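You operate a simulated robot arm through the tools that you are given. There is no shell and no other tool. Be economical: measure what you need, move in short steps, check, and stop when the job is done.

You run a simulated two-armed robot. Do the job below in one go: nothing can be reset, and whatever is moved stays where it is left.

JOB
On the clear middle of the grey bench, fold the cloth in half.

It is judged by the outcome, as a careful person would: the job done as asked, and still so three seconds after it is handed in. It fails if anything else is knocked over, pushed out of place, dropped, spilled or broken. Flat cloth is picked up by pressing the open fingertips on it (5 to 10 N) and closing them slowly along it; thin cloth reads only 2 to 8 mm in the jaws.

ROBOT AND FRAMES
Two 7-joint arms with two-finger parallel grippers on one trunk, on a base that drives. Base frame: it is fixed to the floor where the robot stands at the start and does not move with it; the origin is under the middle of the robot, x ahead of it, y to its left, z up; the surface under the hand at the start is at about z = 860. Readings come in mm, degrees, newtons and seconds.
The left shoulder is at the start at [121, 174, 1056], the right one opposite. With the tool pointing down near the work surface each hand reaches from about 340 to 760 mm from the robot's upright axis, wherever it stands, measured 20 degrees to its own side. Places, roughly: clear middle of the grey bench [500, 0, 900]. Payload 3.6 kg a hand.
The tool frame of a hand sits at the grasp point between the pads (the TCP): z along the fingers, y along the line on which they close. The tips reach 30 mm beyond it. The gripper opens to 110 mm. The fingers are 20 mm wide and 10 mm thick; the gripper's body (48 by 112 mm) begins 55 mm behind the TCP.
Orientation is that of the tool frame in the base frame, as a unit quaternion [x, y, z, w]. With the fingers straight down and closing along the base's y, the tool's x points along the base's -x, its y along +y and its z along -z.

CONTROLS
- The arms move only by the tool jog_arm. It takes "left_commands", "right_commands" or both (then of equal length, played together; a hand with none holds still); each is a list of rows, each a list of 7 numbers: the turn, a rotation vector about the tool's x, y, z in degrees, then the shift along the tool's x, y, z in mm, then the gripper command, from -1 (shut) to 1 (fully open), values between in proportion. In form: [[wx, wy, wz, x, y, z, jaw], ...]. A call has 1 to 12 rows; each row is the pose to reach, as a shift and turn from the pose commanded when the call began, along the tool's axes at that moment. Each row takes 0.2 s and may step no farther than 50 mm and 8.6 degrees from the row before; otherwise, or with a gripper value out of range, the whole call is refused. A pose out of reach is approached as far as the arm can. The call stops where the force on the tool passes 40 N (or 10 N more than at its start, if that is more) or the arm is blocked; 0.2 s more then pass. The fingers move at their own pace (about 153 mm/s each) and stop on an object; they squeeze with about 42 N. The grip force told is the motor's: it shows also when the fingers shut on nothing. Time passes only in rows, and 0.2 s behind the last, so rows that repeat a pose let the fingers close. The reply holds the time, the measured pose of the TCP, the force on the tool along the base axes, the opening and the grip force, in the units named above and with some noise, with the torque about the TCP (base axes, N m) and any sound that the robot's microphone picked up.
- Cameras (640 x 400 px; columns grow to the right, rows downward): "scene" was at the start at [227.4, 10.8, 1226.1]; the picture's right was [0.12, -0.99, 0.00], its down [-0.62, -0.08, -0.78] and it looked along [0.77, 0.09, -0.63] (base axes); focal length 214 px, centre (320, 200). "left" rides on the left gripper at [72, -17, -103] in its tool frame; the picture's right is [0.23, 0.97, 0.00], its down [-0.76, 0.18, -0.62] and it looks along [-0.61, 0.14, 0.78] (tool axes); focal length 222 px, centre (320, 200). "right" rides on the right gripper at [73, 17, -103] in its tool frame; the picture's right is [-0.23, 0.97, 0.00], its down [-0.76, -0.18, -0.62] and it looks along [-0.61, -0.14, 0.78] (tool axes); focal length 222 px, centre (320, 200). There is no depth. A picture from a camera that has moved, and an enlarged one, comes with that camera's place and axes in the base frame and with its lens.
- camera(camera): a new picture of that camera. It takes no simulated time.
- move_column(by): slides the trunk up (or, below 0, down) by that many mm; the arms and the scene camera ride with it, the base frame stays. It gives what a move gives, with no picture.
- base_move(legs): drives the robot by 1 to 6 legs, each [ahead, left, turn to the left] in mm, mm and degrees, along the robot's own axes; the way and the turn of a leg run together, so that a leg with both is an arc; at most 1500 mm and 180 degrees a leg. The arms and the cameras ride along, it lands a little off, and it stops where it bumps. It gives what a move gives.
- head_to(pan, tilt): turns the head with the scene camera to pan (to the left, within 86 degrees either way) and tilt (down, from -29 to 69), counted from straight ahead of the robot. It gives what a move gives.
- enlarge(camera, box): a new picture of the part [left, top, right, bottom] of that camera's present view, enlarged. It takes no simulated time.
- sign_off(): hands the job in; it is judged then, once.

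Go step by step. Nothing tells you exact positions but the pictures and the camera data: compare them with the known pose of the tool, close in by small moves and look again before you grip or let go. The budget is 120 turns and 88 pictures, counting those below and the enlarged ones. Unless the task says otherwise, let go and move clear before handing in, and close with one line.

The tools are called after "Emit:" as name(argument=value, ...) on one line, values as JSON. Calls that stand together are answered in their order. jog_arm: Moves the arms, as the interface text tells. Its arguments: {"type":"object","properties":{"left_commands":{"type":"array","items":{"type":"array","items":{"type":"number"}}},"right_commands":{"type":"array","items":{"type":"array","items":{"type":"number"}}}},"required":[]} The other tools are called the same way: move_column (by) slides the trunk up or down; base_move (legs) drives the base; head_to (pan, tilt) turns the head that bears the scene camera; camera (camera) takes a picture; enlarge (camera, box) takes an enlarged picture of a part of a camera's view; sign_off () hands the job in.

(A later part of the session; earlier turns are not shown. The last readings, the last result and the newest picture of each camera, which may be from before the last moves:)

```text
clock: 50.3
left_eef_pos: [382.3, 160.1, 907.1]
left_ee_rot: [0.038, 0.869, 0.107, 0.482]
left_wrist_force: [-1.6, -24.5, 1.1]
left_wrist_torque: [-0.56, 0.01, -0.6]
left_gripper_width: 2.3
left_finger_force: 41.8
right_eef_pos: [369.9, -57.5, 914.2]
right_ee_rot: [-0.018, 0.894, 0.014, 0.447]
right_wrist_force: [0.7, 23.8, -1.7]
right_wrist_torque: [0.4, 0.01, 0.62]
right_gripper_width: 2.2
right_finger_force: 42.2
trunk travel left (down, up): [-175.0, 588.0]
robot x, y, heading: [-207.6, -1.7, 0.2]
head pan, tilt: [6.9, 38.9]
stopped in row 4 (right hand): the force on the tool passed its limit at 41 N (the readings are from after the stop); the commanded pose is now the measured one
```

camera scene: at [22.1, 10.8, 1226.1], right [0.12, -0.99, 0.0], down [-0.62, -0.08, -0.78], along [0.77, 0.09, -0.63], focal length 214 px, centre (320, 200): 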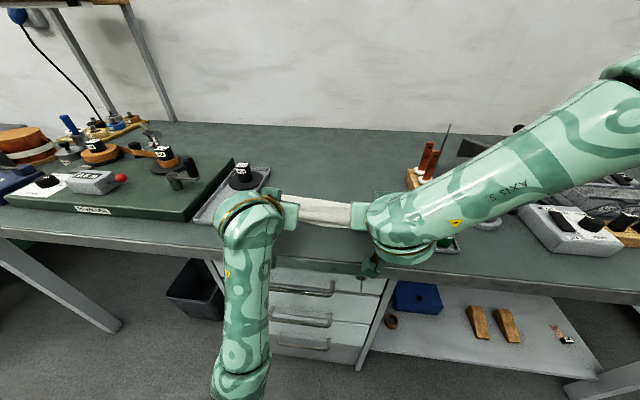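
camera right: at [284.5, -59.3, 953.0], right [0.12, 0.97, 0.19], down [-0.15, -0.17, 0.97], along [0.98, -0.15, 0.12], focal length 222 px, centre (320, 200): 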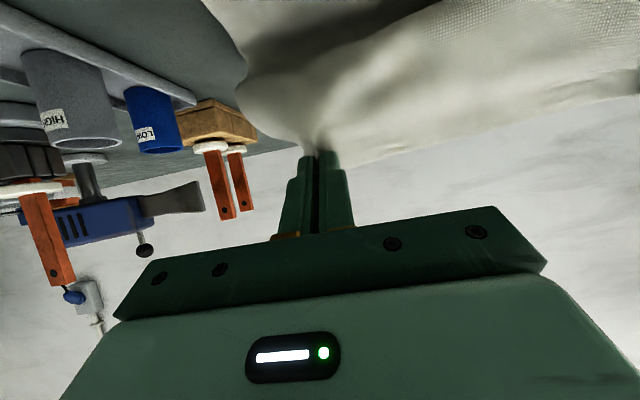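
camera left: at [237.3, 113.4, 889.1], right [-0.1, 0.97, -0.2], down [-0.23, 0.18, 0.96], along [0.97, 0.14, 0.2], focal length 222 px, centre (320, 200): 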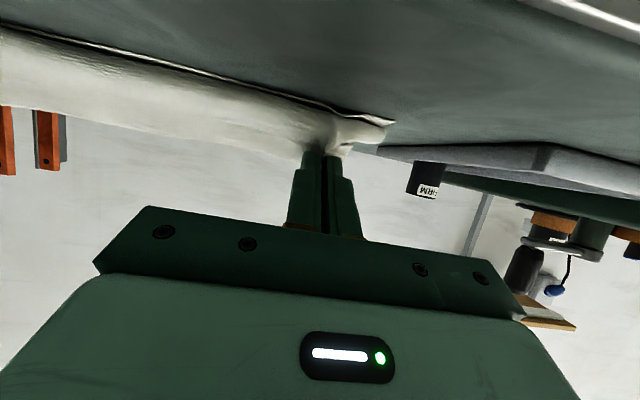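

The left arm is fighting itself: it moves outward when told to go inward, and its low forearm is likely against the bench front. I ease the tension with the right, release the cloth here just above the bottom layer, and fix it from above afterwards.

Emit:
jog_arm(left_commands=[[0, 0, 0, 0, 0, 0, -1], [0, 0, 0, 0, 0, 0, -1], [0, 0, 0, 0, 0, 0, -0.85], [0, 0, 0, 0, 0, 0, -0.6], [0, 0, 0, 0, 0, 0, -0.4], [0, 0, 0, 0, 0, 0, -0.4]], right_commands=[[0, 0, 0, 0, 5, 0, -1], [0, 0, 0, 0, 9, 0, -1], [0, 0, 0, 0, 9, 0, -0.85], [0, 0, 0, 0, 9, 0, -0.6], [0, 0, 0, 0, 9, 0, -0.4], [0, 0, 0, 0, 9, 0, -0.4]])

Emit:
enlarge(camera="scene", box=[230, 150, 430, 280])

```text
clock: 51.7
left_eef_pos: [381.5, 163.0, 906.9]
left_ee_rot: [0.036, 0.871, 0.111, 0.478]
left_wrist_force: [-1.3, -0.4, -0.3]
left_wrist_torque: [0.01, -0.01, -0.02]
left_gripper_width: 33.2
left_finger_force: 0.1
right_eef_pos: [370.2, -50.6, 915.8]
right_ee_rot: [-0.013, 0.894, 0.01, 0.447]
right_wrist_force: [-0.5, -0.7, 0.6]
right_wrist_torque: [-0.01, -0.01, 0.0]
right_gripper_width: 32.8
right_finger_force: 0.0
trunk travel left (down, up): [-175.0, 588.0]
robot x, y, heading: [-205.7, 1.6, -0.0]
head pan, tilt: [6.9, 38.9]
```

```text
3.08 times, centred on (330, 215) of scene
camera zoom: at [22.1, 10.8, 1226.1], right [0.12, -0.99, 0.0], down [-0.62, -0.08, -0.78], along [0.77, 0.09, -0.63], focal length 660 px, centre (289, 154)
```

zoom: 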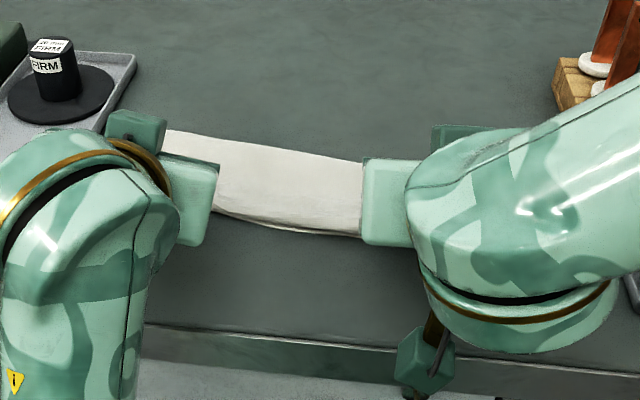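

The flap has settled smoothly and the turned-back strip has opened. I back both hands straight out along their fingers, then up.

Emit:
jog_arm(left_commands=[[0, 0, 0, 0, 0, -15, -0.4], [0, 0, 0, 0, 0, -30, -0.4], [0, 0, 0, 0, 0, -50, -0.4], [0, 0, 0, -15, 0, -70, -0.4]], right_commands=[[0, 0, 0, 0, 0, -15, -0.4], [0, 0, 0, 0, 0, -30, -0.4], [0, 0, 0, 0, 0, -50, -0.4], [0, 0, 0, -15, 0, -70, -0.4]])

Emit:
camera(camera="scene")

```text
clock: 52.7
left_eef_pos: [331.6, 168.3, 950.2]
left_ee_rot: [0.045, 0.864, 0.154, 0.477]
left_wrist_force: [-0.5, -0.1, 0.1]
left_wrist_torque: [0.0, 0.01, 0.02]
left_gripper_width: 33.0
left_finger_force: 0.0
right_eef_pos: [321.2, -52.5, 967.9]
right_ee_rot: [-0.013, 0.894, 0.009, 0.448]
right_wrist_force: [-0.6, 0.4, -0.1]
right_wrist_torque: [0.03, 0.01, -0.03]
right_gripper_width: 33.1
right_finger_force: 0.0
trunk travel left (down, up): [-175.0, 588.0]
robot x, y, heading: [-205.1, -1.6, 0.1]
head pan, tilt: [6.9, 38.9]
```

```text
25 pictures are left
camera scene: at [21.5, 10.4, 1226.2], right [0.12, -0.99, 0.0], down [-0.62, -0.08, -0.78], along [0.77, 0.09, -0.63], focal length 214 px, centre (320, 200)
```

scene: 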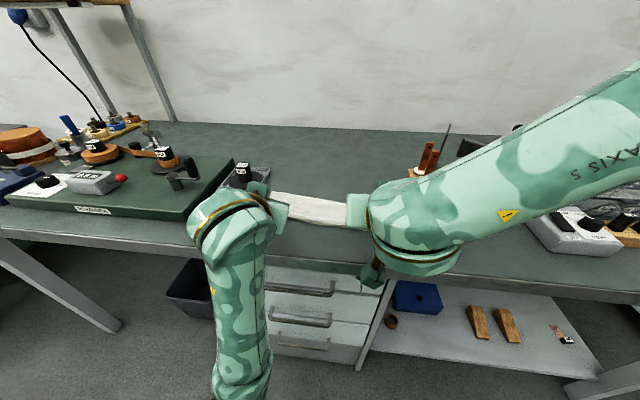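

Emit:
base_move(legs=[[-150, 0, 0]])

Emit:
jog_arm(left_commands=[[0, 6, 0, -20, 0, -25, -0.4], [0, 12, 0, -40, 0, -50, -0.4], [0, 18, 0, -60, 0, -75, -0.4], [0, 24, 0, -75, 0, -95, -0.4], [0, 30, 0, -85, 0, -110, -0.4]], right_commands=[[0, 6, 0, -20, -8, -25, -0.4], [0, 12, 0, -40, -16, -50, -0.4], [0, 18, 0, -60, -24, -75, -0.4], [0, 24, 0, -75, -32, -95, -0.4], [0, 30, 0, -85, -40, -110, -0.4]])

Emit:
camera(camera="scene")

```text
clock: 54.1
left_eef_pos: [180.7, 168.2, 952.6]
left_ee_rot: [0.045, 0.864, 0.153, 0.477]
left_wrist_force: [-0.3, -0.6, -0.8]
left_wrist_torque: [0.0, -0.06, 0.03]
left_gripper_width: 32.9
left_finger_force: 0.0
right_eef_pos: [169.4, -52.9, 969.6]
right_ee_rot: [-0.012, 0.894, 0.009, 0.447]
right_wrist_force: [-0.6, -0.4, 0.9]
right_wrist_torque: [0.04, 0.0, 0.02]
right_gripper_width: 33.2
right_finger_force: 0.1
trunk travel left (down, up): [-175.0, 588.0]
robot x, y, heading: [-358.9, -0.2, -0.1]
head pan, tilt: [6.9, 38.9]
```

```text
clock: 55.3
left_eef_pos: [249.0, 182.1, 963.3]
left_ee_rot: [0.003, 0.957, 0.161, 0.241]
left_wrist_force: [-0.1, -0.9, -0.4]
left_wrist_torque: [0.0, -0.02, -0.02]
left_gripper_width: 32.9
left_finger_force: 0.1
left hand out of reach, approached as far as the arm can: row 2, 3, 4, 5
right_eef_pos: [137.5, -96.2, 1100.8]
right_ee_rot: [-0.015, 0.98, 0.006, 0.199]
right_wrist_force: [-0.8, -1.0, 0.0]
right_wrist_torque: [0.0, 0.03, -0.02]
right_gripper_width: 33.3
right_finger_force: 0.0
trunk travel left (down, up): [-175.0, 588.0]
robot x, y, heading: [-357.3, -1.7, 0.1]
head pan, tilt: [6.9, 38.9]
```

```text
24 pictures are left
camera scene: at [-129.7, 10.2, 1226.0], right [0.12, -0.99, 0.0], down [-0.62, -0.07, -0.78], along [0.77, 0.09, -0.63], focal length 214 px, centre (320, 200)
```

scene: 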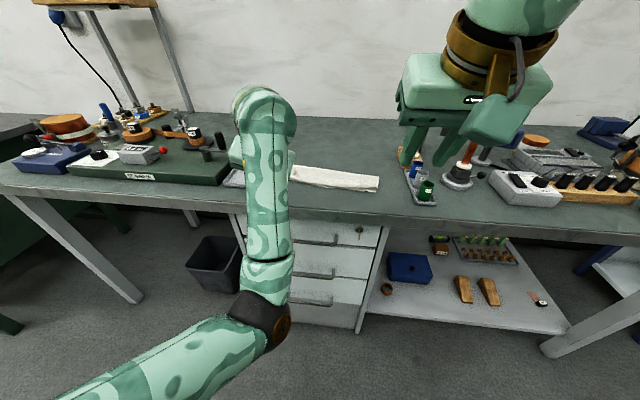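

Emit:
enlarge(camera="scene", box=[270, 140, 430, 240])

```text
4.00 times, centred on (350, 190) of scene
camera zoom: at [-129.7, 10.2, 1226.0], right [0.12, -0.99, 0.0], down [-0.62, -0.07, -0.78], along [0.77, 0.09, -0.63], focal length 858 px, centre (200, 240)
```

zoom: 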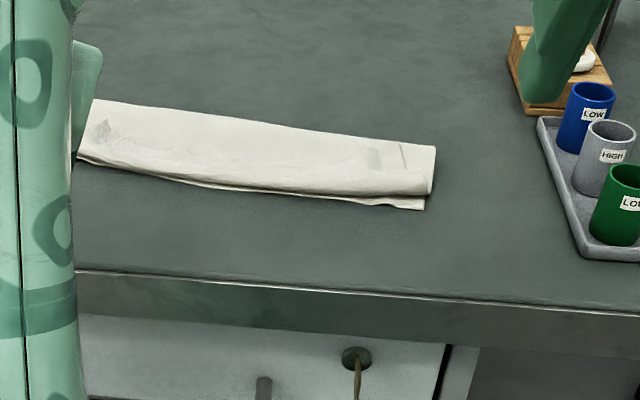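

The cloth looks neatly folded, with edges nearly aligned but slightly skewed. The left arm blocks the view, so I straighten and raise it.

Emit:
jog_arm(left_commands=[[2, 3, 0, 5, 5, -10, -0.4], [4, 6, 0, 10, 10, -25, -0.4], [6, 9, 0, 15, 15, -40, -0.4], [8, 12, 0, 20, 20, -55, -0.4], [10, 15, 0, 25, 25, -70, -0.4]])

Emit:
camera(camera="scene")

```text
clock: 56.5
left_eef_pos: [297.3, 231.9, 970.9]
left_ee_rot: [0.003, 0.991, 0.074, 0.11]
left_wrist_force: [-0.5, 0.8, 0.6]
left_wrist_torque: [-0.01, -0.01, 0.02]
left_gripper_width: 33.1
left_finger_force: 0.1
left hand out of reach, approached as far as the arm can: row 1, 2, 3, 4, 5
right_eef_pos: [138.2, -96.8, 1102.6]
right_ee_rot: [-0.014, 0.98, 0.005, 0.201]
right_wrist_force: [0.2, 0.7, 0.3]
right_wrist_torque: [0.05, -0.03, 0.0]
right_gripper_width: 32.8
right_finger_force: 0.1
trunk travel left (down, up): [-175.0, 588.0]
robot x, y, heading: [-361.0, 2.6, 0.1]
head pan, tilt: [6.9, 38.9]
```

```text
22 pictures are left
camera scene: at [-130.0, 10.4, 1226.1], right [0.12, -0.99, 0.0], down [-0.62, -0.07, -0.78], along [0.77, 0.09, -0.63], focal length 214 px, centre (320, 200)
```

scene: 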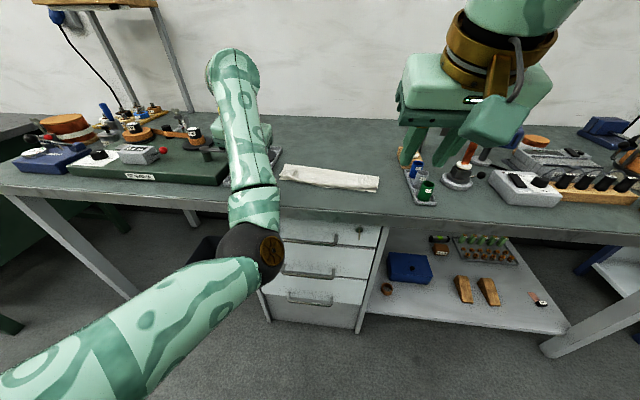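

The left arm keeps its low-elbow posture, so I back the base away before reposturing it.

Emit:
base_move(legs=[[-150, 0, 0]])

Emit:
jog_arm(left_commands=[[1, 2, 0, 0, 0, -15, -0.4], [2, 4, 0, 0, 0, -35, -0.4], [4, 6, 0, 0, 0, -60, -0.4], [6, 8, 0, 0, 0, -85, -0.4], [8, 10, 0, 0, 0, -110, -0.4], [8, 12, 0, 0, 0, -135, -0.4]])

Emit:
camera(camera="scene")

```text
clock: 57.9
left_eef_pos: [139.4, 233.5, 971.7]
left_ee_rot: [0.001, 0.991, 0.075, 0.11]
left_wrist_force: [-0.2, 0.2, 0.2]
left_wrist_torque: [0.0, -0.03, 0.01]
left_gripper_width: 32.6
left_finger_force: 0.2
right_eef_pos: [-18.7, -96.5, 1102.2]
right_ee_rot: [-0.015, 0.979, 0.006, 0.201]
right_wrist_force: [-0.9, 0.6, -0.1]
right_wrist_torque: [-0.03, 0.0, -0.01]
right_gripper_width: 32.9
right_finger_force: 0.0
trunk travel left (down, up): [-175.0, 588.0]
robot x, y, heading: [-514.8, -4.3, 0.1]
head pan, tilt: [6.9, 38.9]
```

```text
clock: 59.3
left_eef_pos: [131.6, 216.5, 1109.8]
left_ee_rot: [0.002, 1.0, 0.005, 0.004]
left_wrist_force: [0.1, 0.2, 0.2]
left_wrist_torque: [0.01, 0.0, -0.01]
left_gripper_width: 33.2
left_finger_force: 0.1
left hand out of reach, approached as far as the arm can: row 1, 2, 3, 4, 5, 6
right_eef_pos: [-18.0, -97.0, 1102.3]
right_ee_rot: [-0.015, 0.979, 0.007, 0.201]
right_wrist_force: [0.4, 0.0, -0.8]
right_wrist_torque: [0.01, -0.02, -0.01]
right_gripper_width: 33.1
right_finger_force: 0.1
trunk travel left (down, up): [-175.0, 588.0]
robot x, y, heading: [-515.4, 0.2, 0.2]
head pan, tilt: [6.9, 38.9]
```

```text
21 pictures are left
camera scene: at [-286.3, 10.6, 1226.2], right [0.12, -0.99, 0.0], down [-0.62, -0.08, -0.78], along [0.77, 0.09, -0.63], focal length 214 px, centre (320, 200)
```

scene: 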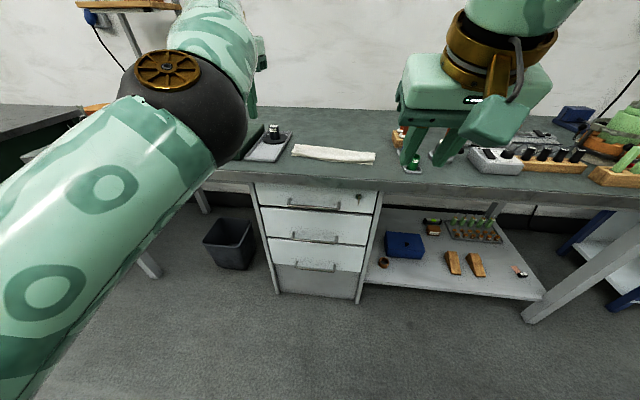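

The left arm is back to a normal high posture. I drive forward again for a close look at the result, with the hands kept high.

Emit:
base_move(legs=[[360, 0, 0]])

Emit:
camera(camera="scene")

Emit:
camera(camera="right")

```text
clock: 61.6
left_eef_pos: [484.3, 225.5, 1108.6]
left_ee_rot: [-0.005, 1.0, 0.005, 0.004]
left_wrist_force: [-0.3, 0.7, 0.2]
left_wrist_torque: [0.0, -0.01, -0.03]
left_gripper_width: 33.1
left_finger_force: 0.1
right_eef_pos: [336.0, -89.5, 1100.7]
right_ee_rot: [-0.02, 0.979, 0.006, 0.201]
right_wrist_force: [0.5, -0.2, -0.1]
right_wrist_torque: [0.0, 0.01, 0.03]
right_gripper_width: 33.1
right_finger_force: 0.1
trunk travel left (down, up): [-175.0, 588.0]
robot x, y, heading: [-161.8, 0.6, 0.5]
head pan, tilt: [6.9, 38.9]
```

```text
20 pictures are left
camera scene: at [68.0, 15.2, 1225.9], right [0.13, -0.99, 0.0], down [-0.62, -0.08, -0.78], along [0.77, 0.1, -0.63], focal length 214 px, centre (320, 200)
```

scene: 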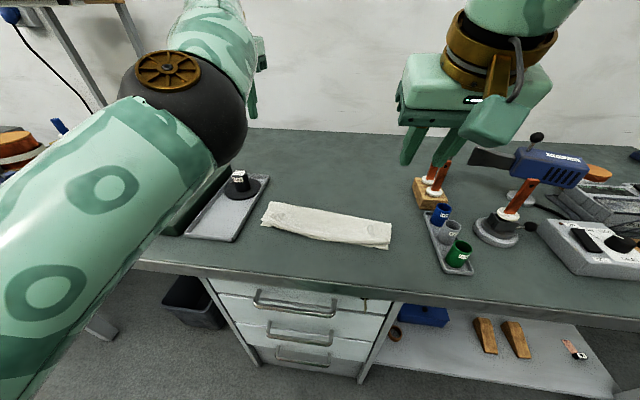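

```text
19 pictures are left
camera right: at [229.1, -75.8, 1167.4], right [0.17, 0.98, 0.09], down [0.46, -0.16, 0.87], along [0.87, -0.1, -0.48], focal length 222 px, centre (320, 200)
```

right: 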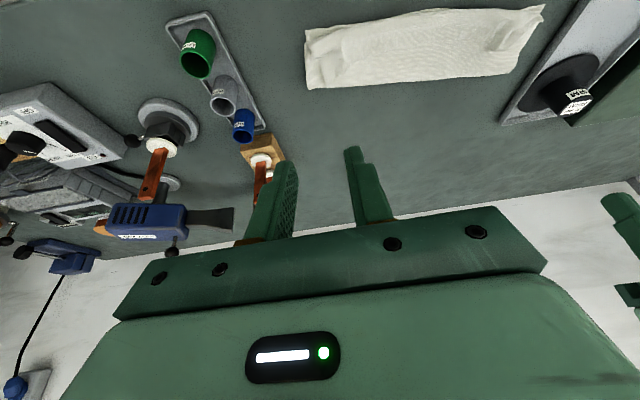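

Emit:
enlarge(camera="scene", box=[245, 185, 405, 265])

Emit:
enlarge(camera="right", box=[290, 0, 560, 110])

```text
4.00 times, centred on (325, 225) of scene
camera zoom: at [68.0, 15.2, 1225.9], right [0.13, -0.99, 0.0], down [-0.62, -0.08, -0.78], along [0.77, 0.1, -0.63], focal length 858 px, centre (300, 100)
```

zoom: 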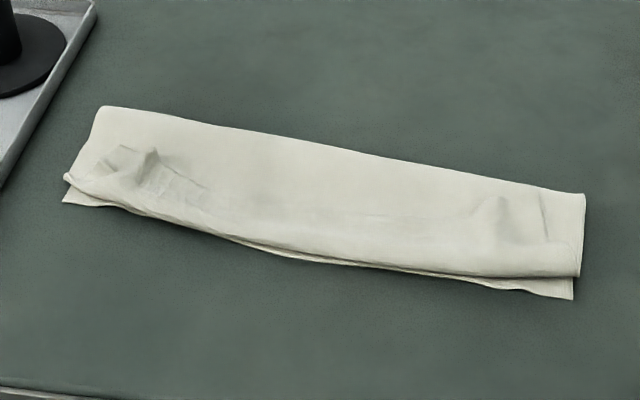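

```text
2.37 times, centred on (425, 55) of right
camera zoom: at [229.1, -75.8, 1167.4], right [0.17, 0.98, 0.09], down [0.46, -0.16, 0.87], along [0.87, -0.1, -0.48], focal length 526 px, centre (71, 544)
```

zoom: 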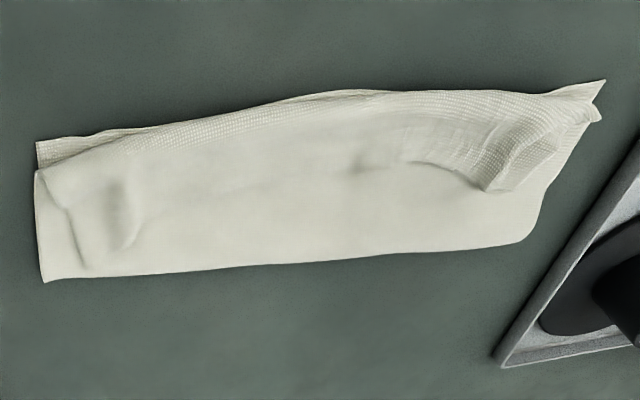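

The fold is good except that the top layer's near-left corner is turned back as a dog-ear, with its tip standing up at about (429,151). I'll take that tip with the left hand from above and flip it out to the corner, starting with a hover.

Emit:
jog_arm(left_commands=[[0, 0, 0, 14, -18, 20, -0.4], [0, 0, 0, 28, -37, 50, -0.4], [0, 0, 0, 42, -56, 80, -0.4], [0, 0, 0, 50, -70, 110, -0.4], [0, 0, 0, 55, -74, 150, -0.4]])

Emit:
camera(camera="left")

Emit:
enlarge(camera="right", box=[440, 0, 560, 80])

```text
clock: 62.8
left_eef_pos: [516.0, 158.4, 942.3]
left_ee_rot: [-0.003, 1.0, 0.005, 0.004]
left_wrist_force: [-0.7, -0.5, 0.0]
left_wrist_torque: [0.03, 0.0, 0.0]
left_gripper_width: 33.0
left_finger_force: 0.0
left hand out of reach, approached as far as the arm can: row 1, 2, 3, 4, 5
right_eef_pos: [337.3, -89.0, 1101.1]
right_ee_rot: [-0.021, 0.979, 0.007, 0.201]
right_wrist_force: [-0.1, 0.2, -0.2]
right_wrist_torque: [-0.02, 0.05, -0.02]
right_gripper_width: 32.8
right_finger_force: 0.0
trunk travel left (down, up): [-175.0, 588.0]
robot x, y, heading: [-159.2, -1.2, 0.7]
head pan, tilt: [6.9, 38.9]
```

```text
16 pictures are left
camera left: at [443.1, 140.0, 1045.0], right [-0.23, 0.97, 0.01], down [0.75, 0.18, 0.63], along [0.61, 0.15, -0.78], focal length 222 px, centre (320, 200)
```

left: 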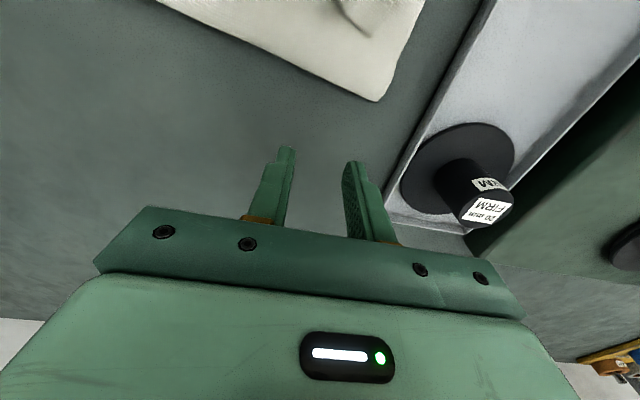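

```text
5.00 times, centred on (500, 40) of right
camera zoom: at [229.4, -75.6, 1167.1], right [0.17, 0.98, 0.09], down [0.46, -0.16, 0.87], along [0.87, -0.1, -0.48], focal length 1111 px, centre (-580, 1000)
```

zoom: 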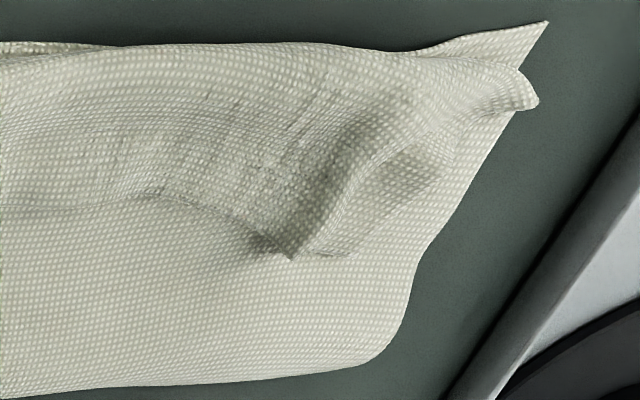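

Looking closely, a 35–45 mm strip of the top edge lies turned back along the whole length, its free edge near x≈429 with pinch humps at (429,151) and about (428,−55). The left arm's posture is poor, so I'll do the corrections with the right hand. Left goes up out of the way and right goes above its hump.

Emit:
jog_arm(left_commands=[[0, 0, 0, 0, 0, -20, -0.4], [0, 0, 0, 0, 0, -45, -0.4], [0, 0, 0, 0, 0, -70, -0.4], [0, 0, 0, 0, 0, -95, -0.4], [0, 0, 0, 0, 0, -120, -0.4]], right_commands=[[0.1, 4.6, 0.5, -5, 6, 30, -0.4], [0.3, 9.3, 1, -11, 12, 65, -0.4], [0.5, 14, 1.4, -17, 18, 98, -0.4], [0.6, 18.6, 1.9, -23, 24, 132, -0.4], [0.8, 23.2, 2.4, -28.5, 30, 160, -0.4]])

Emit:
camera(camera="right")

```text
clock: 64.0
left_eef_pos: [514.2, 157.0, 1066.5]
left_ee_rot: [-0.003, 1.0, 0.006, 0.004]
left_wrist_force: [0.0, 0.4, -0.7]
left_wrist_torque: [-0.02, -0.03, 0.0]
left_gripper_width: 33.3
left_finger_force: 0.0
left hand out of reach, approached as far as the arm can: row 1, 2, 3
right_eef_pos: [426.5, -50.9, 966.8]
right_ee_rot: [0.0, 1.0, 0.001, -0.001]
right_wrist_force: [0.8, 0.6, 0.0]
right_wrist_torque: [0.02, 0.0, 0.02]
right_gripper_width: 33.1
right_finger_force: 0.0
trunk travel left (down, up): [-175.0, 588.0]
robot x, y, heading: [-160.1, 0.7, 0.4]
head pan, tilt: [6.9, 38.9]
```

```text
14 pictures are left
camera right: at [353.5, -32.5, 1069.3], right [0.23, 0.97, 0.0], down [0.76, -0.18, 0.62], along [0.61, -0.14, -0.78], focal length 222 px, centre (320, 200)
```

right: 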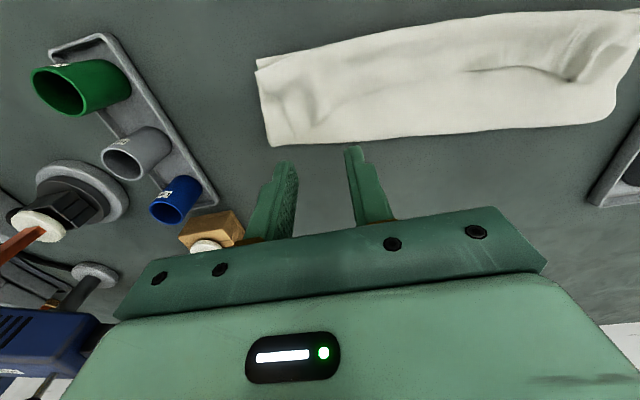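

Emit:
enlarge(camera="right", box=[240, 20, 440, 160])

```text
2.86 times, centred on (340, 90) of right
camera zoom: at [353.5, -32.5, 1069.3], right [0.23, 0.97, 0.0], down [0.76, -0.18, 0.62], along [0.61, -0.14, -0.78], focal length 635 px, centre (263, 514)
```

zoom: 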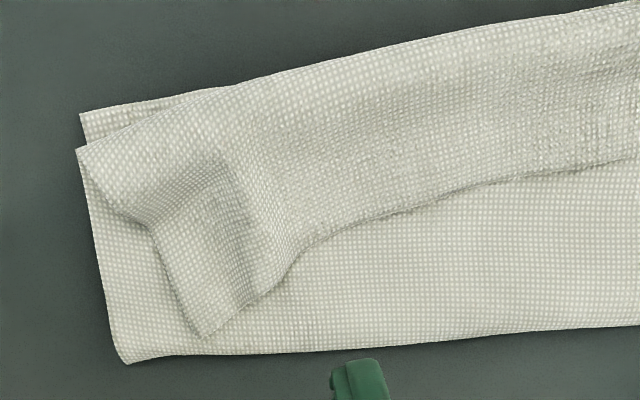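

Now it's clear: the turned-back strip's free edge runs from the corner at (433,−72) along x≈411. I lower the right hand over the existing pucker near that corner, to catch only the strip.

Emit:
jog_arm(right_commands=[[0, 0, 0, 0, -9, 20, -0.4], [0, 0, 0, 0, -9, 45, -0.4], [0, 0, 0, 0, -9, 60, -0.4], [0, 0, 0, 0, -9, 68, -0.4], [0, 0, 0, 0, -9, 70, -0.4]])

Emit:
enlarge(camera="right", box=[220, 20, 440, 200])

```text
clock: 65.2
left_eef_pos: [513.6, 157.6, 1065.4]
left_ee_rot: [-0.005, 1.0, 0.005, 0.004]
left_wrist_force: [-0.7, 0.4, 0.8]
left_wrist_torque: [0.0, 0.02, 0.02]
left_gripper_width: 33.0
left_finger_force: 0.0
right_eef_pos: [424.2, -61.8, 895.1]
right_ee_rot: [0.002, 1.0, 0.0, 0.0]
right_wrist_force: [0.3, 0.9, 0.8]
right_wrist_torque: [-0.01, 0.01, 0.03]
right_gripper_width: 33.1
right_finger_force: 0.1
trunk travel left (down, up): [-175.0, 588.0]
robot x, y, heading: [-163.5, -2.9, 0.9]
head pan, tilt: [6.9, 38.9]
```

```text
2.22 times, centred on (330, 110) of right
camera zoom: at [351.8, -44.3, 998.4], right [0.23, 0.97, 0.0], down [0.76, -0.18, 0.62], along [0.61, -0.14, -0.78], focal length 494 px, centre (298, 400)
```

zoom: 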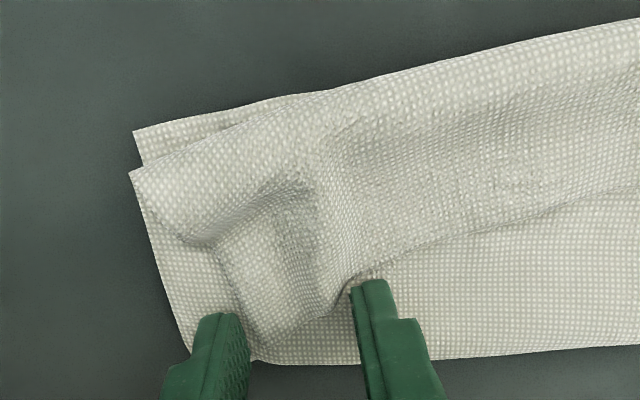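

The fingers straddle the strip's corner panel nicely and there is no contact load. I close slowly.

Emit:
jog_arm(right_commands=[[0, 0, 0, 0, 0, 0, -0.46], [0, 0, 0, 0, 0, 0, -0.52], [0, 0, 0, 0, 0, 0, -0.58], [0, 0, 0, 0, 0, 0, -0.64], [0, 0, 0, 0, 0, 0, -0.7], [0, 0, 0, 0, 0, 0, -0.76], [0, 0, 0, 0, 0, 0, -0.82], [0, 0, 0, 0, 0, 0, -0.88], [0, 0, 0, 0, 0, 0, -0.94], [0, 0, 0, 0, 0, 0, -1], [0, 0, 0, 0, 0, 0, -1], [0, 0, 0, 0, 0, -6, -1]])

Emit:
enlarge(camera="right", box=[220, 20, 440, 200])

```text
clock: 67.8
left_eef_pos: [513.4, 157.4, 1066.9]
left_ee_rot: [-0.004, 1.0, 0.005, 0.005]
left_wrist_force: [-0.4, -0.6, 0.1]
left_wrist_torque: [-0.01, 0.02, -0.02]
left_gripper_width: 33.0
left_finger_force: 0.1
right_eef_pos: [422.7, -61.5, 901.7]
right_ee_rot: [0.001, 1.0, 0.0, -0.001]
right_wrist_force: [0.2, 0.6, -0.6]
right_wrist_torque: [0.01, 0.0, 0.01]
right_gripper_width: 3.2
right_finger_force: 42.0
trunk travel left (down, up): [-175.0, 588.0]
robot x, y, heading: [-159.2, 2.6, 0.8]
head pan, tilt: [6.9, 38.9]
```

```text
2.22 times, centred on (330, 110) of right
camera zoom: at [351.3, -44.7, 1004.3], right [0.23, 0.97, 0.0], down [0.76, -0.18, 0.62], along [0.61, -0.14, -0.78], focal length 494 px, centre (298, 400)
```

zoom: 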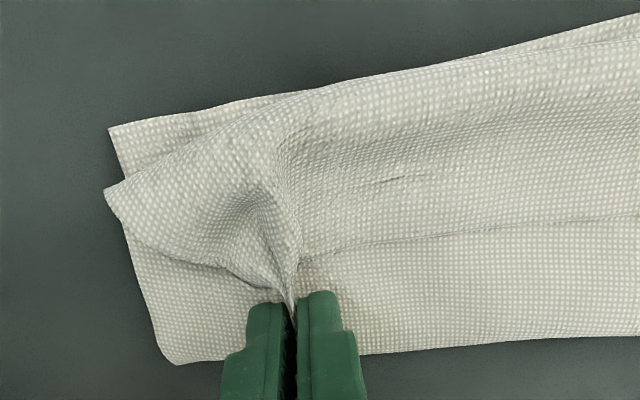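

Only the strip is held (3.2 mm). I carry it up and over toward me while tilting the tips forward, easing it outward to unroll the corner.

Emit:
jog_arm(right_commands=[[0, -6, 0, 10, -2, -15, -1], [0, -12, 0, 25, -4, -25, -1], [0, -18, 0, 42, -7, -28, -1], [0, -24, 0, 58, -10, -25, -1], [0, -30, 0, 72, -13, -18, -1], [0, -36, 0, 84, -15, -10, -1], [0, -42, 0, 94, -17, -3, -1], [0, -48, 0, 102, -18, 3, -1]])

Emit:
enlarge(camera="scene", box=[245, 175, 425, 285])

```text
clock: 69.6
left_eef_pos: [513.7, 157.5, 1066.0]
left_ee_rot: [-0.004, 1.0, 0.005, 0.004]
left_wrist_force: [0.0, 0.2, -1.6]
left_wrist_torque: [0.0, 0.0, -0.02]
left_gripper_width: 33.2
left_finger_force: 0.2
right_eef_pos: [321.0, -78.6, 899.7]
right_ee_rot: [0.001, 0.914, 0.0, 0.406]
right_wrist_force: [0.7, -0.5, -0.2]
right_wrist_torque: [0.0, -0.01, -0.03]
right_gripper_width: 2.7
right_finger_force: 41.9
trunk travel left (down, up): [-175.0, 588.0]
robot x, y, heading: [-158.8, 4.1, 0.4]
head pan, tilt: [6.9, 38.9]
```

```text
3.56 times, centred on (335, 230) of scene
camera zoom: at [67.2, 15.6, 1226.1], right [0.13, -0.99, 0.0], down [-0.62, -0.08, -0.78], along [0.77, 0.1, -0.63], focal length 763 px, centre (267, 93)
```

zoom: 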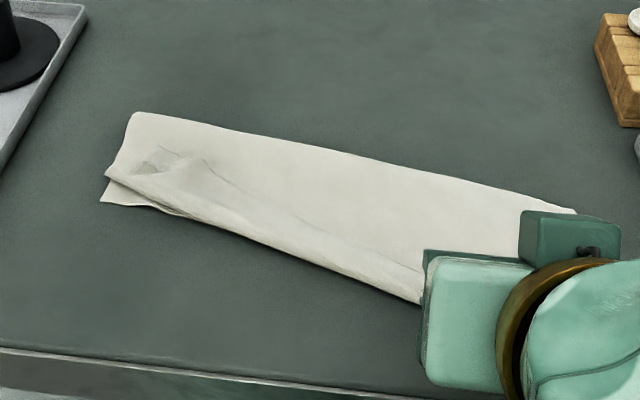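

The right end has unrolled, but the pull shifted the fold there. I push the held edge back +25 mm low down so it meets the bottom edge, release, and withdraw along the fingers.

Emit:
jog_arm(right_commands=[[0, 0, 0, -3, 3, 8, -1], [0, 0, 0, -6, 6, 16, -1], [0, 0, 0, -9.3, 10, 25.3, -1], [0, 0, 0, -9.3, 10, 25.3, -0.9], [0, 0, 0, -9.3, 10, 25.3, -0.75], [0, 0, 0, -9.3, 10, 25.3, -0.6], [0, 0, 0, -9.3, 10, 5, -0.6], [0, 0, 0, -9.3, 10, -20, -0.6], [0, 0, 0, -15, 10, -50, -0.6], [0, 0, 0, -30, 10, -80, -0.6], [0, 0, 0, -50, 10, -110, -0.6], [0, 0, 0, -70, 10, -135, -0.6]])

Emit:
enlarge(camera="scene", box=[245, 175, 425, 285])

```text
clock: 72.2
left_eef_pos: [513.7, 157.1, 1066.2]
left_ee_rot: [-0.003, 1.0, 0.006, 0.006]
left_wrist_force: [0.0, 0.1, -0.6]
left_wrist_torque: [0.0, 0.0, 0.01]
left_gripper_width: 33.0
left_finger_force: 0.1
right_eef_pos: [267.4, -70.2, 1041.2]
right_ee_rot: [0.0, 0.913, 0.0, 0.407]
right_wrist_force: [0.0, 0.2, 0.6]
right_wrist_torque: [0.01, -0.01, 0.0]
right_gripper_width: 22.1
right_finger_force: 0.1
trunk travel left (down, up): [-175.0, 588.0]
robot x, y, heading: [-159.5, 4.9, 0.5]
head pan, tilt: [6.9, 38.9]
```

```text
3.56 times, centred on (335, 230) of scene
camera zoom: at [66.8, 15.1, 1226.1], right [0.13, -0.99, 0.0], down [-0.62, -0.08, -0.78], along [0.77, 0.1, -0.63], focal length 763 px, centre (267, 93)
```

zoom: 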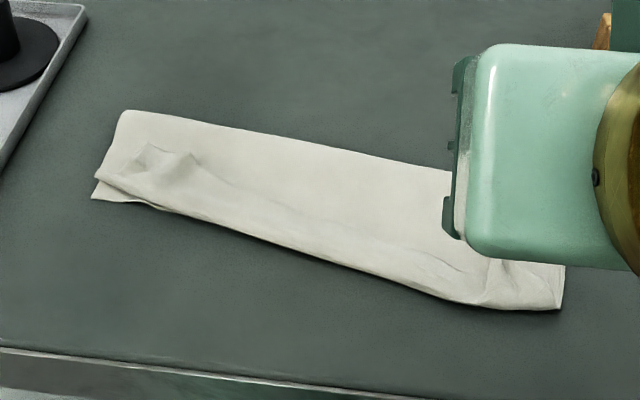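

Pushing at the turned strip keeps moving the fold. A cleaner way is to lift the whole cloth by this free edge with both hands, drape its lower half on the bench, then double the upper half back over it, which needs no wrist tilt. First I check whether the left arm can retract normally.

Emit:
jog_arm(left_commands=[[0, 0, 0, 20, 8, -5, -0.4], [0, 0, 0, 45, 16, -10, -0.4], [0, 0, 0, 70, 24, -15, -0.4], [0, 0, 0, 95, 32, -20, -0.4], [0, 0, 0, 120, 40, -25, -0.4], [0, 0, 0, 120, 40, -25, -0.4]], right_commands=[[0, 8, 0, 0, 0, 0, -0.4], [0, 16, 0, 0, 0, 0, -0.4], [0, 24, 0, 0, 0, 0, -0.4], [0, 32, 0, 0, 0, 0, -0.4], [0, 40, 0, 0, 0, 0, -0.4], [0, 48, 0, 0, 0, 0, -0.4]])

```text
clock: 73.6
left_eef_pos: [478.6, 214.7, 1128.9]
left_ee_rot: [-0.004, 1.0, 0.005, 0.005]
left_wrist_force: [0.7, 0.0, 0.0]
left_wrist_torque: [-0.01, -0.02, 0.0]
left_gripper_width: 33.0
left_finger_force: 0.1
left hand out of reach, approached as far as the arm can: row 1, 2, 3, 4, 5, 6
right_eef_pos: [269.7, -70.8, 1040.4]
right_ee_rot: [-0.001, 1.0, -0.001, -0.002]
right_wrist_force: [-0.9, 0.5, -0.5]
right_wrist_torque: [0.03, 0.02, -0.02]
right_gripper_width: 32.9
right_finger_force: 0.0
trunk travel left (down, up): [-175.0, 588.0]
robot x, y, heading: [-162.6, 4.2, 0.6]
head pan, tilt: [6.9, 38.9]
```

The left elbow is stuck near one limit. I try stretching the arm out and back to change its posture, high above everything.

Emit:
jog_arm(left_commands=[[0, 0, 0, -35, 0, 10, -0.4], [0, 0, 0, -75, 0, 20, -0.4], [0, 0, 0, -115, 0, 30, -0.4], [0, 0, 0, -155, 0, 30, -0.4], [0, 0, 0, -115, 10, 10, -0.4], [0, 0, 0, -75, 20, 0, -0.4], [0, 0, 0, -35, 30, -10, -0.4], [0, 0, 0, 5, 35, -10, -0.4], [0, 0, 0, 45, 35, 0, -0.4], [0, 0, 0, 85, 35, 10, -0.4]])

```text
clock: 75.8
left_eef_pos: [491.7, 245.2, 1144.9]
left_ee_rot: [-0.004, 1.0, 0.006, 0.004]
left_wrist_force: [-0.4, 0.2, -0.4]
left_wrist_torque: [-0.01, 0.0, 0.0]
left_gripper_width: 33.1
left_finger_force: 0.0
left hand out of reach, approached as far as the arm can: row 1, 2, 3, 4, 5, 6, 7, 8, 9, 10
right_eef_pos: [268.3, -71.2, 1040.8]
right_ee_rot: [0.0, 1.0, 0.0, 0.001]
right_wrist_force: [0.8, -0.1, -0.9]
right_wrist_torque: [0.02, 0.0, 0.0]
right_gripper_width: 32.7
right_finger_force: 0.1
trunk travel left (down, up): [-175.0, 588.0]
robot x, y, heading: [-159.1, 1.9, 0.7]
head pan, tilt: [6.9, 38.9]
```

Emit:
jog_arm(left_commands=[[0, -8, 0, 10, 0, 0, -0.4], [0, -16, 0, 20, 0, 0, -0.4], [0, -24, 0, 35, 0, 0, -0.4], [0, -32, 0, 50, 0, 0, -0.4], [0, -40, 0, 65, 0, 0, -0.4], [0, -48, 0, 80, 0, 0, -0.4], [0, -56, 0, 95, 0, 0, -0.4], [0, -56, 0, 120, 0, 0, -0.4], [0, -56, 0, 145, 0, 0, -0.4], [0, -56, 0, 170, 0, 0, -0.4]])

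Emit:
camera(camera="scene")

```text
clock: 78.0
left_eef_pos: [563.8, 269.6, 1352.4]
left_ee_rot: [-0.001, 0.881, 0.007, 0.473]
left_wrist_force: [-0.3, -1.5, 0.3]
left_wrist_torque: [0.03, -0.01, 0.01]
left_gripper_width: 33.0
left_finger_force: 0.1
left hand out of reach, approached as far as the arm can: row 1, 2, 3, 4, 5, 6, 7, 8, 9, 10
right_eef_pos: [268.2, -71.1, 1041.5]
right_ee_rot: [0.001, 1.0, 0.0, 0.0]
right_wrist_force: [0.0, 0.4, -0.2]
right_wrist_torque: [0.04, 0.0, 0.02]
right_gripper_width: 33.0
right_finger_force: 0.0
trunk travel left (down, up): [-175.0, 588.0]
robot x, y, heading: [-161.2, 5.2, 0.5]
head pan, tilt: [6.9, 38.9]
```

```text
8 pictures are left
camera scene: at [67.0, 15.3, 1226.1], right [0.13, -0.99, 0.0], down [-0.62, -0.08, -0.78], along [0.77, 0.1, -0.63], focal length 214 px, centre (320, 200)
```

scene: 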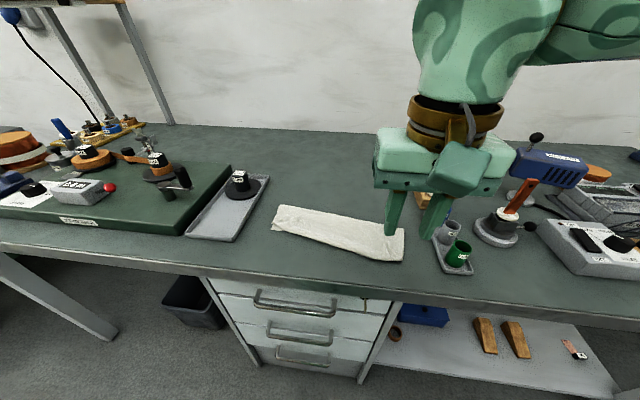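

The left arm is up and clear. From this high posture I try retracting first and untilting after.

Emit:
jog_arm(left_commands=[[0, 0, 0, 20, 0, -30, -0.4], [0, 0, 0, 40, 0, -60, -0.4], [0, 0, 0, 60, 0, -85, -0.4], [0, 0, 0, 85, 0, -105, -0.4], [0, 0, 0, 110, 0, -120, -0.4], [0, 0, 0, 140, 0, -130, -0.4], [0, 0, 0, 170, 0, -130, -0.4], [0, 0, 0, 200, 0, -130, -0.4], [0, 0, 0, 230, 0, -130, -0.4]])

```text
clock: 80.0
left_eef_pos: [459.6, 228.6, 1444.1]
left_ee_rot: [0.0, 0.88, 0.007, 0.476]
left_wrist_force: [-1.1, -0.8, 0.9]
left_wrist_torque: [0.02, -0.05, 0.03]
left_gripper_width: 32.9
left_finger_force: 0.1
left hand out of reach, approached as far as the arm can: row 1, 2, 3, 4, 5, 6, 7, 8, 9
right_eef_pos: [266.5, -72.5, 1043.0]
right_ee_rot: [0.0, 1.0, 0.001, 0.002]
right_wrist_force: [-1.3, -0.3, 0.0]
right_wrist_torque: [0.03, -0.06, -0.02]
right_gripper_width: 32.9
right_finger_force: 0.0
trunk travel left (down, up): [-175.0, 588.0]
robot x, y, heading: [-166.4, 5.6, 0.4]
head pan, tilt: [6.9, 38.9]
```

The left arm only works at a nearly fixed shoulder distance, but that's usable: with both hands gripping, the base can do the x motion and the trunk the z motion. I bring the left back to vertical and low.

Emit:
jog_arm(left_commands=[[0, 4.7, 0, 24, -6, 21, -0.4], [0, 9.4, 0, 48, -12, 42, -0.4], [0, 14.1, 0, 72, -18, 63, -0.4], [0, 18.8, 0, 96, -24, 84, -0.4], [0, 23.5, 0, 120, -30, 105, -0.4], [0, 28.2, 0, 144, -36, 126, -0.4], [0, 32.9, 0, 168, -42, 147, -0.4], [0, 37.6, 0, 192, -48, 168, -0.4], [0, 42.3, 0, 216, -54, 189, -0.4], [0, 47, 0, 240, -60, 210, -0.4], [0, 51.7, 0, 264, -66, 231, -0.4], [0, 56.8, 0, 287, -72, 252, -0.4]])

Emit:
move_column(by=250)

```text
clock: 82.6
left_eef_pos: [525.2, 178.6, 1050.6]
left_ee_rot: [-0.005, 1.0, 0.006, -0.004]
left_wrist_force: [-0.4, 0.2, 0.1]
left_wrist_torque: [-0.03, 0.03, 0.03]
left_gripper_width: 32.8
left_finger_force: 0.1
left hand out of reach, approached as far as the arm can: row 1, 2, 3, 4, 5, 6, 7, 8, 9, 10, 11, 12
right_eef_pos: [268.9, -70.0, 1040.1]
right_ee_rot: [0.001, 1.0, 0.0, 0.0]
right_wrist_force: [-0.5, 0.1, 0.0]
right_wrist_torque: [0.0, 0.06, 0.0]
right_gripper_width: 33.2
right_finger_force: 0.1
trunk travel left (down, up): [-175.0, 588.0]
robot x, y, heading: [-161.2, 0.3, 0.4]
head pan, tilt: [6.9, 38.9]
```

```text
clock: 85.2
left_eef_pos: [434.3, 177.1, 1429.2]
left_ee_rot: [-0.005, 0.994, 0.006, 0.106]
left_wrist_force: [0.2, 0.2, -0.6]
left_wrist_torque: [-0.01, 0.03, -0.02]
left_gripper_width: 33.0
left_finger_force: 0.0
right_eef_pos: [269.8, -70.8, 1290.5]
right_ee_rot: [0.001, 1.0, 0.0, 0.0]
right_wrist_force: [0.0, 0.7, 1.1]
right_wrist_torque: [-0.01, -0.03, 0.0]
right_gripper_width: 33.0
right_finger_force: 0.0
trunk travel left (down, up): [-425.0, 338.0]
robot x, y, heading: [-160.1, 7.0, 0.5]
head pan, tilt: [6.9, 38.9]
```

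Emit:
jog_arm(left_commands=[[0, 4, 0, 0, 0, 10, -0.4], [0, 8, 0, 0, 0, 30, -0.4], [0, 12, 0, 0, 0, 60, -0.4], [0, 12, 0, 0, 0, 100, -0.4], [0, 12, 0, 0, 0, 140, -0.4], [0, 12, 0, 0, 0, 180, -0.4], [0, 12, 0, 0, 0, 220, -0.4]])

Emit:
jog_arm(left_commands=[[0, 0, 0, 0, 0, 0, -0.4], [0, 0, 0, 0, 0, 0, -0.4], [0, 0, 0, 0, 0, 0, -0.4]])

```text
clock: 86.8
left_eef_pos: [472.7, 188.8, 1214.8]
left_ee_rot: [-0.005, 1.0, 0.005, 0.002]
left_wrist_force: [-0.1, 0.9, 0.6]
left_wrist_torque: [0.0, -0.02, -0.03]
left_gripper_width: 33.2
left_finger_force: 0.0
left hand out of reach, approached as far as the arm can: row 1, 2, 3, 4, 5, 6, 7
right_eef_pos: [270.5, -70.5, 1291.7]
right_ee_rot: [0.001, 1.0, 0.0, -0.001]
right_wrist_force: [-0.4, -0.5, -0.7]
right_wrist_torque: [0.04, 0.03, 0.0]
right_gripper_width: 33.0
right_finger_force: 0.0
trunk travel left (down, up): [-425.0, 338.0]
robot x, y, heading: [-159.1, -1.8, 0.6]
head pan, tilt: [6.9, 38.9]
```

```text
clock: 87.5
left_eef_pos: [470.8, 187.7, 1216.9]
left_ee_rot: [-0.006, 1.0, 0.004, 0.003]
left_wrist_force: [-0.4, 0.2, -0.9]
left_wrist_torque: [0.0, 0.0, 0.0]
left_gripper_width: 33.0
left_finger_force: 0.1
right_eef_pos: [269.6, -70.9, 1291.1]
right_ee_rot: [0.002, 1.0, 0.0, -0.001]
right_wrist_force: [0.3, -0.4, -0.6]
right_wrist_torque: [0.04, -0.02, 0.02]
right_gripper_width: 33.1
right_finger_force: 0.1
trunk travel left (down, up): [-425.0, 338.0]
robot x, y, heading: [-158.4, 3.7, 0.9]
head pan, tilt: [6.9, 38.9]
```

The left now behaves better with the trunk raised. I bring both hands down over the cloth's two humps.

Emit:
jog_arm(left_commands=[[0, 0, 0, 4, -4, 28, -0.4], [0, 0, 0, 8, -8, 57, -0.4], [0, 0, 0, 13, -12, 85, -0.4], [0, 0, 0, 17, -17, 113, -0.4], [0, 0, 0, 21, -21, 142, -0.4], [0, 0, 0, 26, -25, 170, -0.4], [0, 0, 0, 30, -29, 198, -0.4], [0, 0, 0, 35, -34, 227, -0.4], [0, 0, 0, 39, -38, 255, -0.4]], right_commands=[[0, 0, 0, -13, 1, 36, -0.4], [0, 0, 0, -26, 2, 73, -0.4], [0, 0, 0, -40, 3, 109, -0.4], [0, 0, 0, -54, 4, 146, -0.4], [0, 0, 0, -68, 5, 183, -0.4], [0, 0, 0, -82, 6, 220, -0.4], [0, 0, 0, -98, 8, 257, -0.4], [0, 0, 0, -114, 10, 294, -0.4], [0, 0, 0, -130, 11, 331, -0.4]])

Emit:
camera(camera="right")

```text
clock: 89.5
left_eef_pos: [434.2, 150.1, 965.7]
left_ee_rot: [-0.005, 1.0, 0.005, 0.003]
left_wrist_force: [-0.1, 1.1, 0.4]
left_wrist_torque: [0.01, -0.01, -0.02]
left_gripper_width: 33.0
left_finger_force: 0.0
right_eef_pos: [398.8, -60.4, 960.3]
right_ee_rot: [0.0, 1.0, 0.0, 0.0]
right_wrist_force: [0.2, 0.5, -0.3]
right_wrist_torque: [0.02, 0.01, 0.01]
right_gripper_width: 33.1
right_finger_force: 0.2
trunk travel left (down, up): [-425.0, 338.0]
robot x, y, heading: [-163.3, 2.8, 0.4]
head pan, tilt: [6.9, 38.9]
```

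```text
7 pictures are left
camera right: at [325.6, -42.8, 1063.3], right [0.23, 0.97, 0.0], down [0.76, -0.18, 0.62], along [0.61, -0.14, -0.78], focal length 222 px, centre (320, 200)
```

right: 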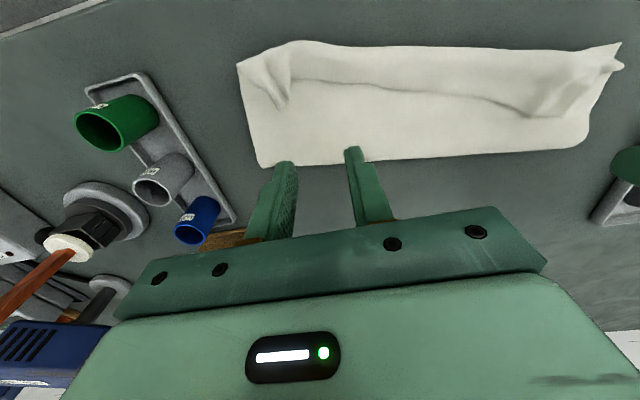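

The left arm is free again. Right hump tip is at about (372,−85), left hump at about (428,116). I lower each hand over its hump and check both with close-ups.

Emit:
jog_arm(left_commands=[[0, 0, 0, 4, -16, 0, -0.3], [0, 0, 0, 8, -33, 15, -0.3], [0, 0, 0, 8, -33, 40, -0.3], [0, 0, 0, 8, -33, 58, -0.3]], right_commands=[[0, 0, 0, 16, -12, 0, -0.3], [0, 0, 0, 33, -24, 15, -0.3], [0, 0, 0, 33, -24, 38, -0.3], [0, 0, 0, 33, -24, 55, -0.3]])

Emit:
enlarge(camera="left", box=[180, 20, 460, 220])

Emit:
enlarge(camera="right", box=[180, 20, 460, 220])

```text
clock: 90.5
left_eef_pos: [427.4, 117.9, 907.2]
left_ee_rot: [-0.004, 1.0, 0.005, 0.002]
left_wrist_force: [0.3, -0.1, -0.3]
left_wrist_torque: [0.0, 0.02, 0.01]
left_gripper_width: 38.6
left_finger_force: 0.0
right_eef_pos: [365.4, -85.3, 907.6]
right_ee_rot: [0.001, 1.0, -0.001, -0.001]
right_wrist_force: [0.2, -0.7, -0.4]
right_wrist_torque: [-0.03, -0.02, -0.01]
right_gripper_width: 38.5
right_finger_force: 0.1
trunk travel left (down, up): [-425.0, 338.0]
robot x, y, heading: [-159.0, 1.6, 0.7]
head pan, tilt: [6.9, 38.9]
```

```text
2.00 times, centred on (320, 120) of left
camera zoom: at [356.2, 99.0, 1010.2], right [-0.24, 0.97, 0.01], down [0.76, 0.18, 0.63], along [0.61, 0.16, -0.78], focal length 444 px, centre (320, 360)
```

zoom: 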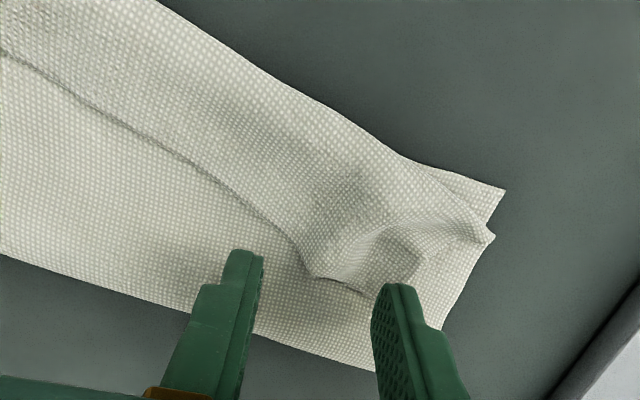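

```text
2.00 times, centred on (320, 120) of right
camera zoom: at [293.4, -67.1, 1009.8], right [0.23, 0.97, 0.0], down [0.76, -0.18, 0.62], along [0.61, -0.14, -0.78], focal length 444 px, centre (320, 360)
```

zoom: 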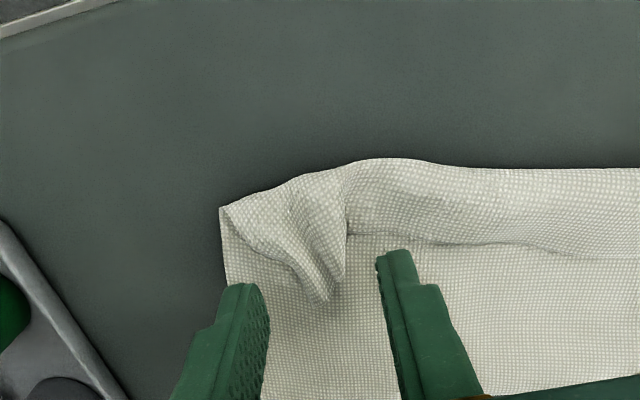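

Both hands straddle the humps well. After small shifts I lower to just above the under-layers and close slowly.

Emit:
jog_arm(left_commands=[[0, 0, 0, 4, 6, 5, -0.3], [0, 0, 0, 4, 6, 11.5, -0.3], [0, 0, 0, 4, 6, 11.5, -0.36], [0, 0, 0, 4, 6, 11.5, -0.43], [0, 0, 0, 4, 6, 11.5, -0.5], [0, 0, 0, 4, 6, 11.5, -0.57], [0, 0, 0, 4, 6, 11.5, -0.64], [0, 0, 0, 4, 6, 11.5, -0.72], [0, 0, 0, 4, 6, 11.5, -0.8], [0, 0, 0, 4, 6, 11.5, -0.88], [0, 0, 0, 4, 6, 11.5, -0.96], [0, 0, 0, 4, 6, 11.5, -1]], right_commands=[[0, 0, 0, -5, 0, 5, -0.3], [0, 0, 0, -5, 0, 11.5, -0.3], [0, 0, 0, -5, 0, 11.5, -0.36], [0, 0, 0, -5, 0, 11.5, -0.43], [0, 0, 0, -5, 0, 11.5, -0.5], [0, 0, 0, -5, 0, 11.5, -0.57], [0, 0, 0, -5, 0, 11.5, -0.64], [0, 0, 0, -5, 0, 11.5, -0.72], [0, 0, 0, -5, 0, 11.5, -0.8], [0, 0, 0, -5, 0, 11.5, -0.88], [0, 0, 0, -5, 0, 11.5, -0.96], [0, 0, 0, -5, 0, 11.5, -1]])

```text
clock: 93.2
left_eef_pos: [422.9, 125.1, 895.3]
left_ee_rot: [-0.006, 1.0, 0.005, 0.003]
left_wrist_force: [-0.1, -1.9, 0.3]
left_wrist_torque: [-0.07, 0.01, -0.01]
left_gripper_width: 2.1
left_finger_force: 41.9
right_eef_pos: [372.1, -84.0, 894.4]
right_ee_rot: [0.0, 1.0, 0.0, 0.0]
right_wrist_force: [0.0, 1.2, 0.6]
right_wrist_torque: [-0.01, -0.04, 0.0]
right_gripper_width: 2.4
right_finger_force: 41.7
trunk travel left (down, up): [-425.0, 338.0]
robot x, y, heading: [-158.2, 1.7, 0.7]
head pan, tilt: [6.9, 38.9]
```

Both grips hold. I level the two hands at the same x while lifting, then raise the trunk so the cloth hangs freely.

Emit:
jog_arm(left_commands=[[0, 0, 0, 0, 0, -12, -1], [0, 0, 0, 0, 0, -24, -1], [0, 0, 0, -2, 1, -36, -1], [0, 0, 0, -5, 1, -48, -1], [0, 0, 0, -7, 2, -60, -1]], right_commands=[[0, 0, 0, -8, 0, -12, -1], [0, 0, 0, -20, 0, -24, -1], [0, 0, 0, -33, -1, -36, -1], [0, 0, 0, -46, -1, -48, -1], [0, 0, 0, -58, -2, -60, -1]])

Emit:
move_column(by=170)

```text
clock: 94.3
left_eef_pos: [429.4, 126.6, 956.1]
left_ee_rot: [-0.005, 1.0, 0.005, 0.001]
left_wrist_force: [0.6, 0.3, 0.3]
left_wrist_torque: [-0.02, 0.02, -0.04]
left_gripper_width: 1.9
left_finger_force: 41.9
right_eef_pos: [431.0, -86.7, 953.7]
right_ee_rot: [0.0, 1.0, 0.0, -0.001]
right_wrist_force: [-1.0, 1.0, -0.9]
right_wrist_torque: [-0.05, 0.02, -0.03]
right_gripper_width: 2.5
right_finger_force: 42.2
trunk travel left (down, up): [-425.0, 338.0]
robot x, y, heading: [-161.2, 4.3, 0.4]
head pan, tilt: [6.9, 38.9]
```

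```text
clock: 96.3
left_eef_pos: [428.9, 127.2, 1124.4]
left_ee_rot: [-0.006, 1.0, 0.005, 0.002]
left_wrist_force: [0.3, -0.6, 1.1]
left_wrist_torque: [-0.01, 0.02, -0.01]
left_gripper_width: 2.1
left_finger_force: 41.7
right_eef_pos: [428.2, -85.2, 1140.8]
right_ee_rot: [0.001, 1.0, 0.0, 0.015]
right_wrist_force: [-0.7, 0.3, 0.7]
right_wrist_torque: [0.02, 0.03, 0.04]
right_gripper_width: 2.4
right_finger_force: 41.8
trunk travel left (down, up): [-595.0, 168.0]
robot x, y, heading: [-162.8, -0.2, 0.5]
head pan, tilt: [6.9, 38.9]
```

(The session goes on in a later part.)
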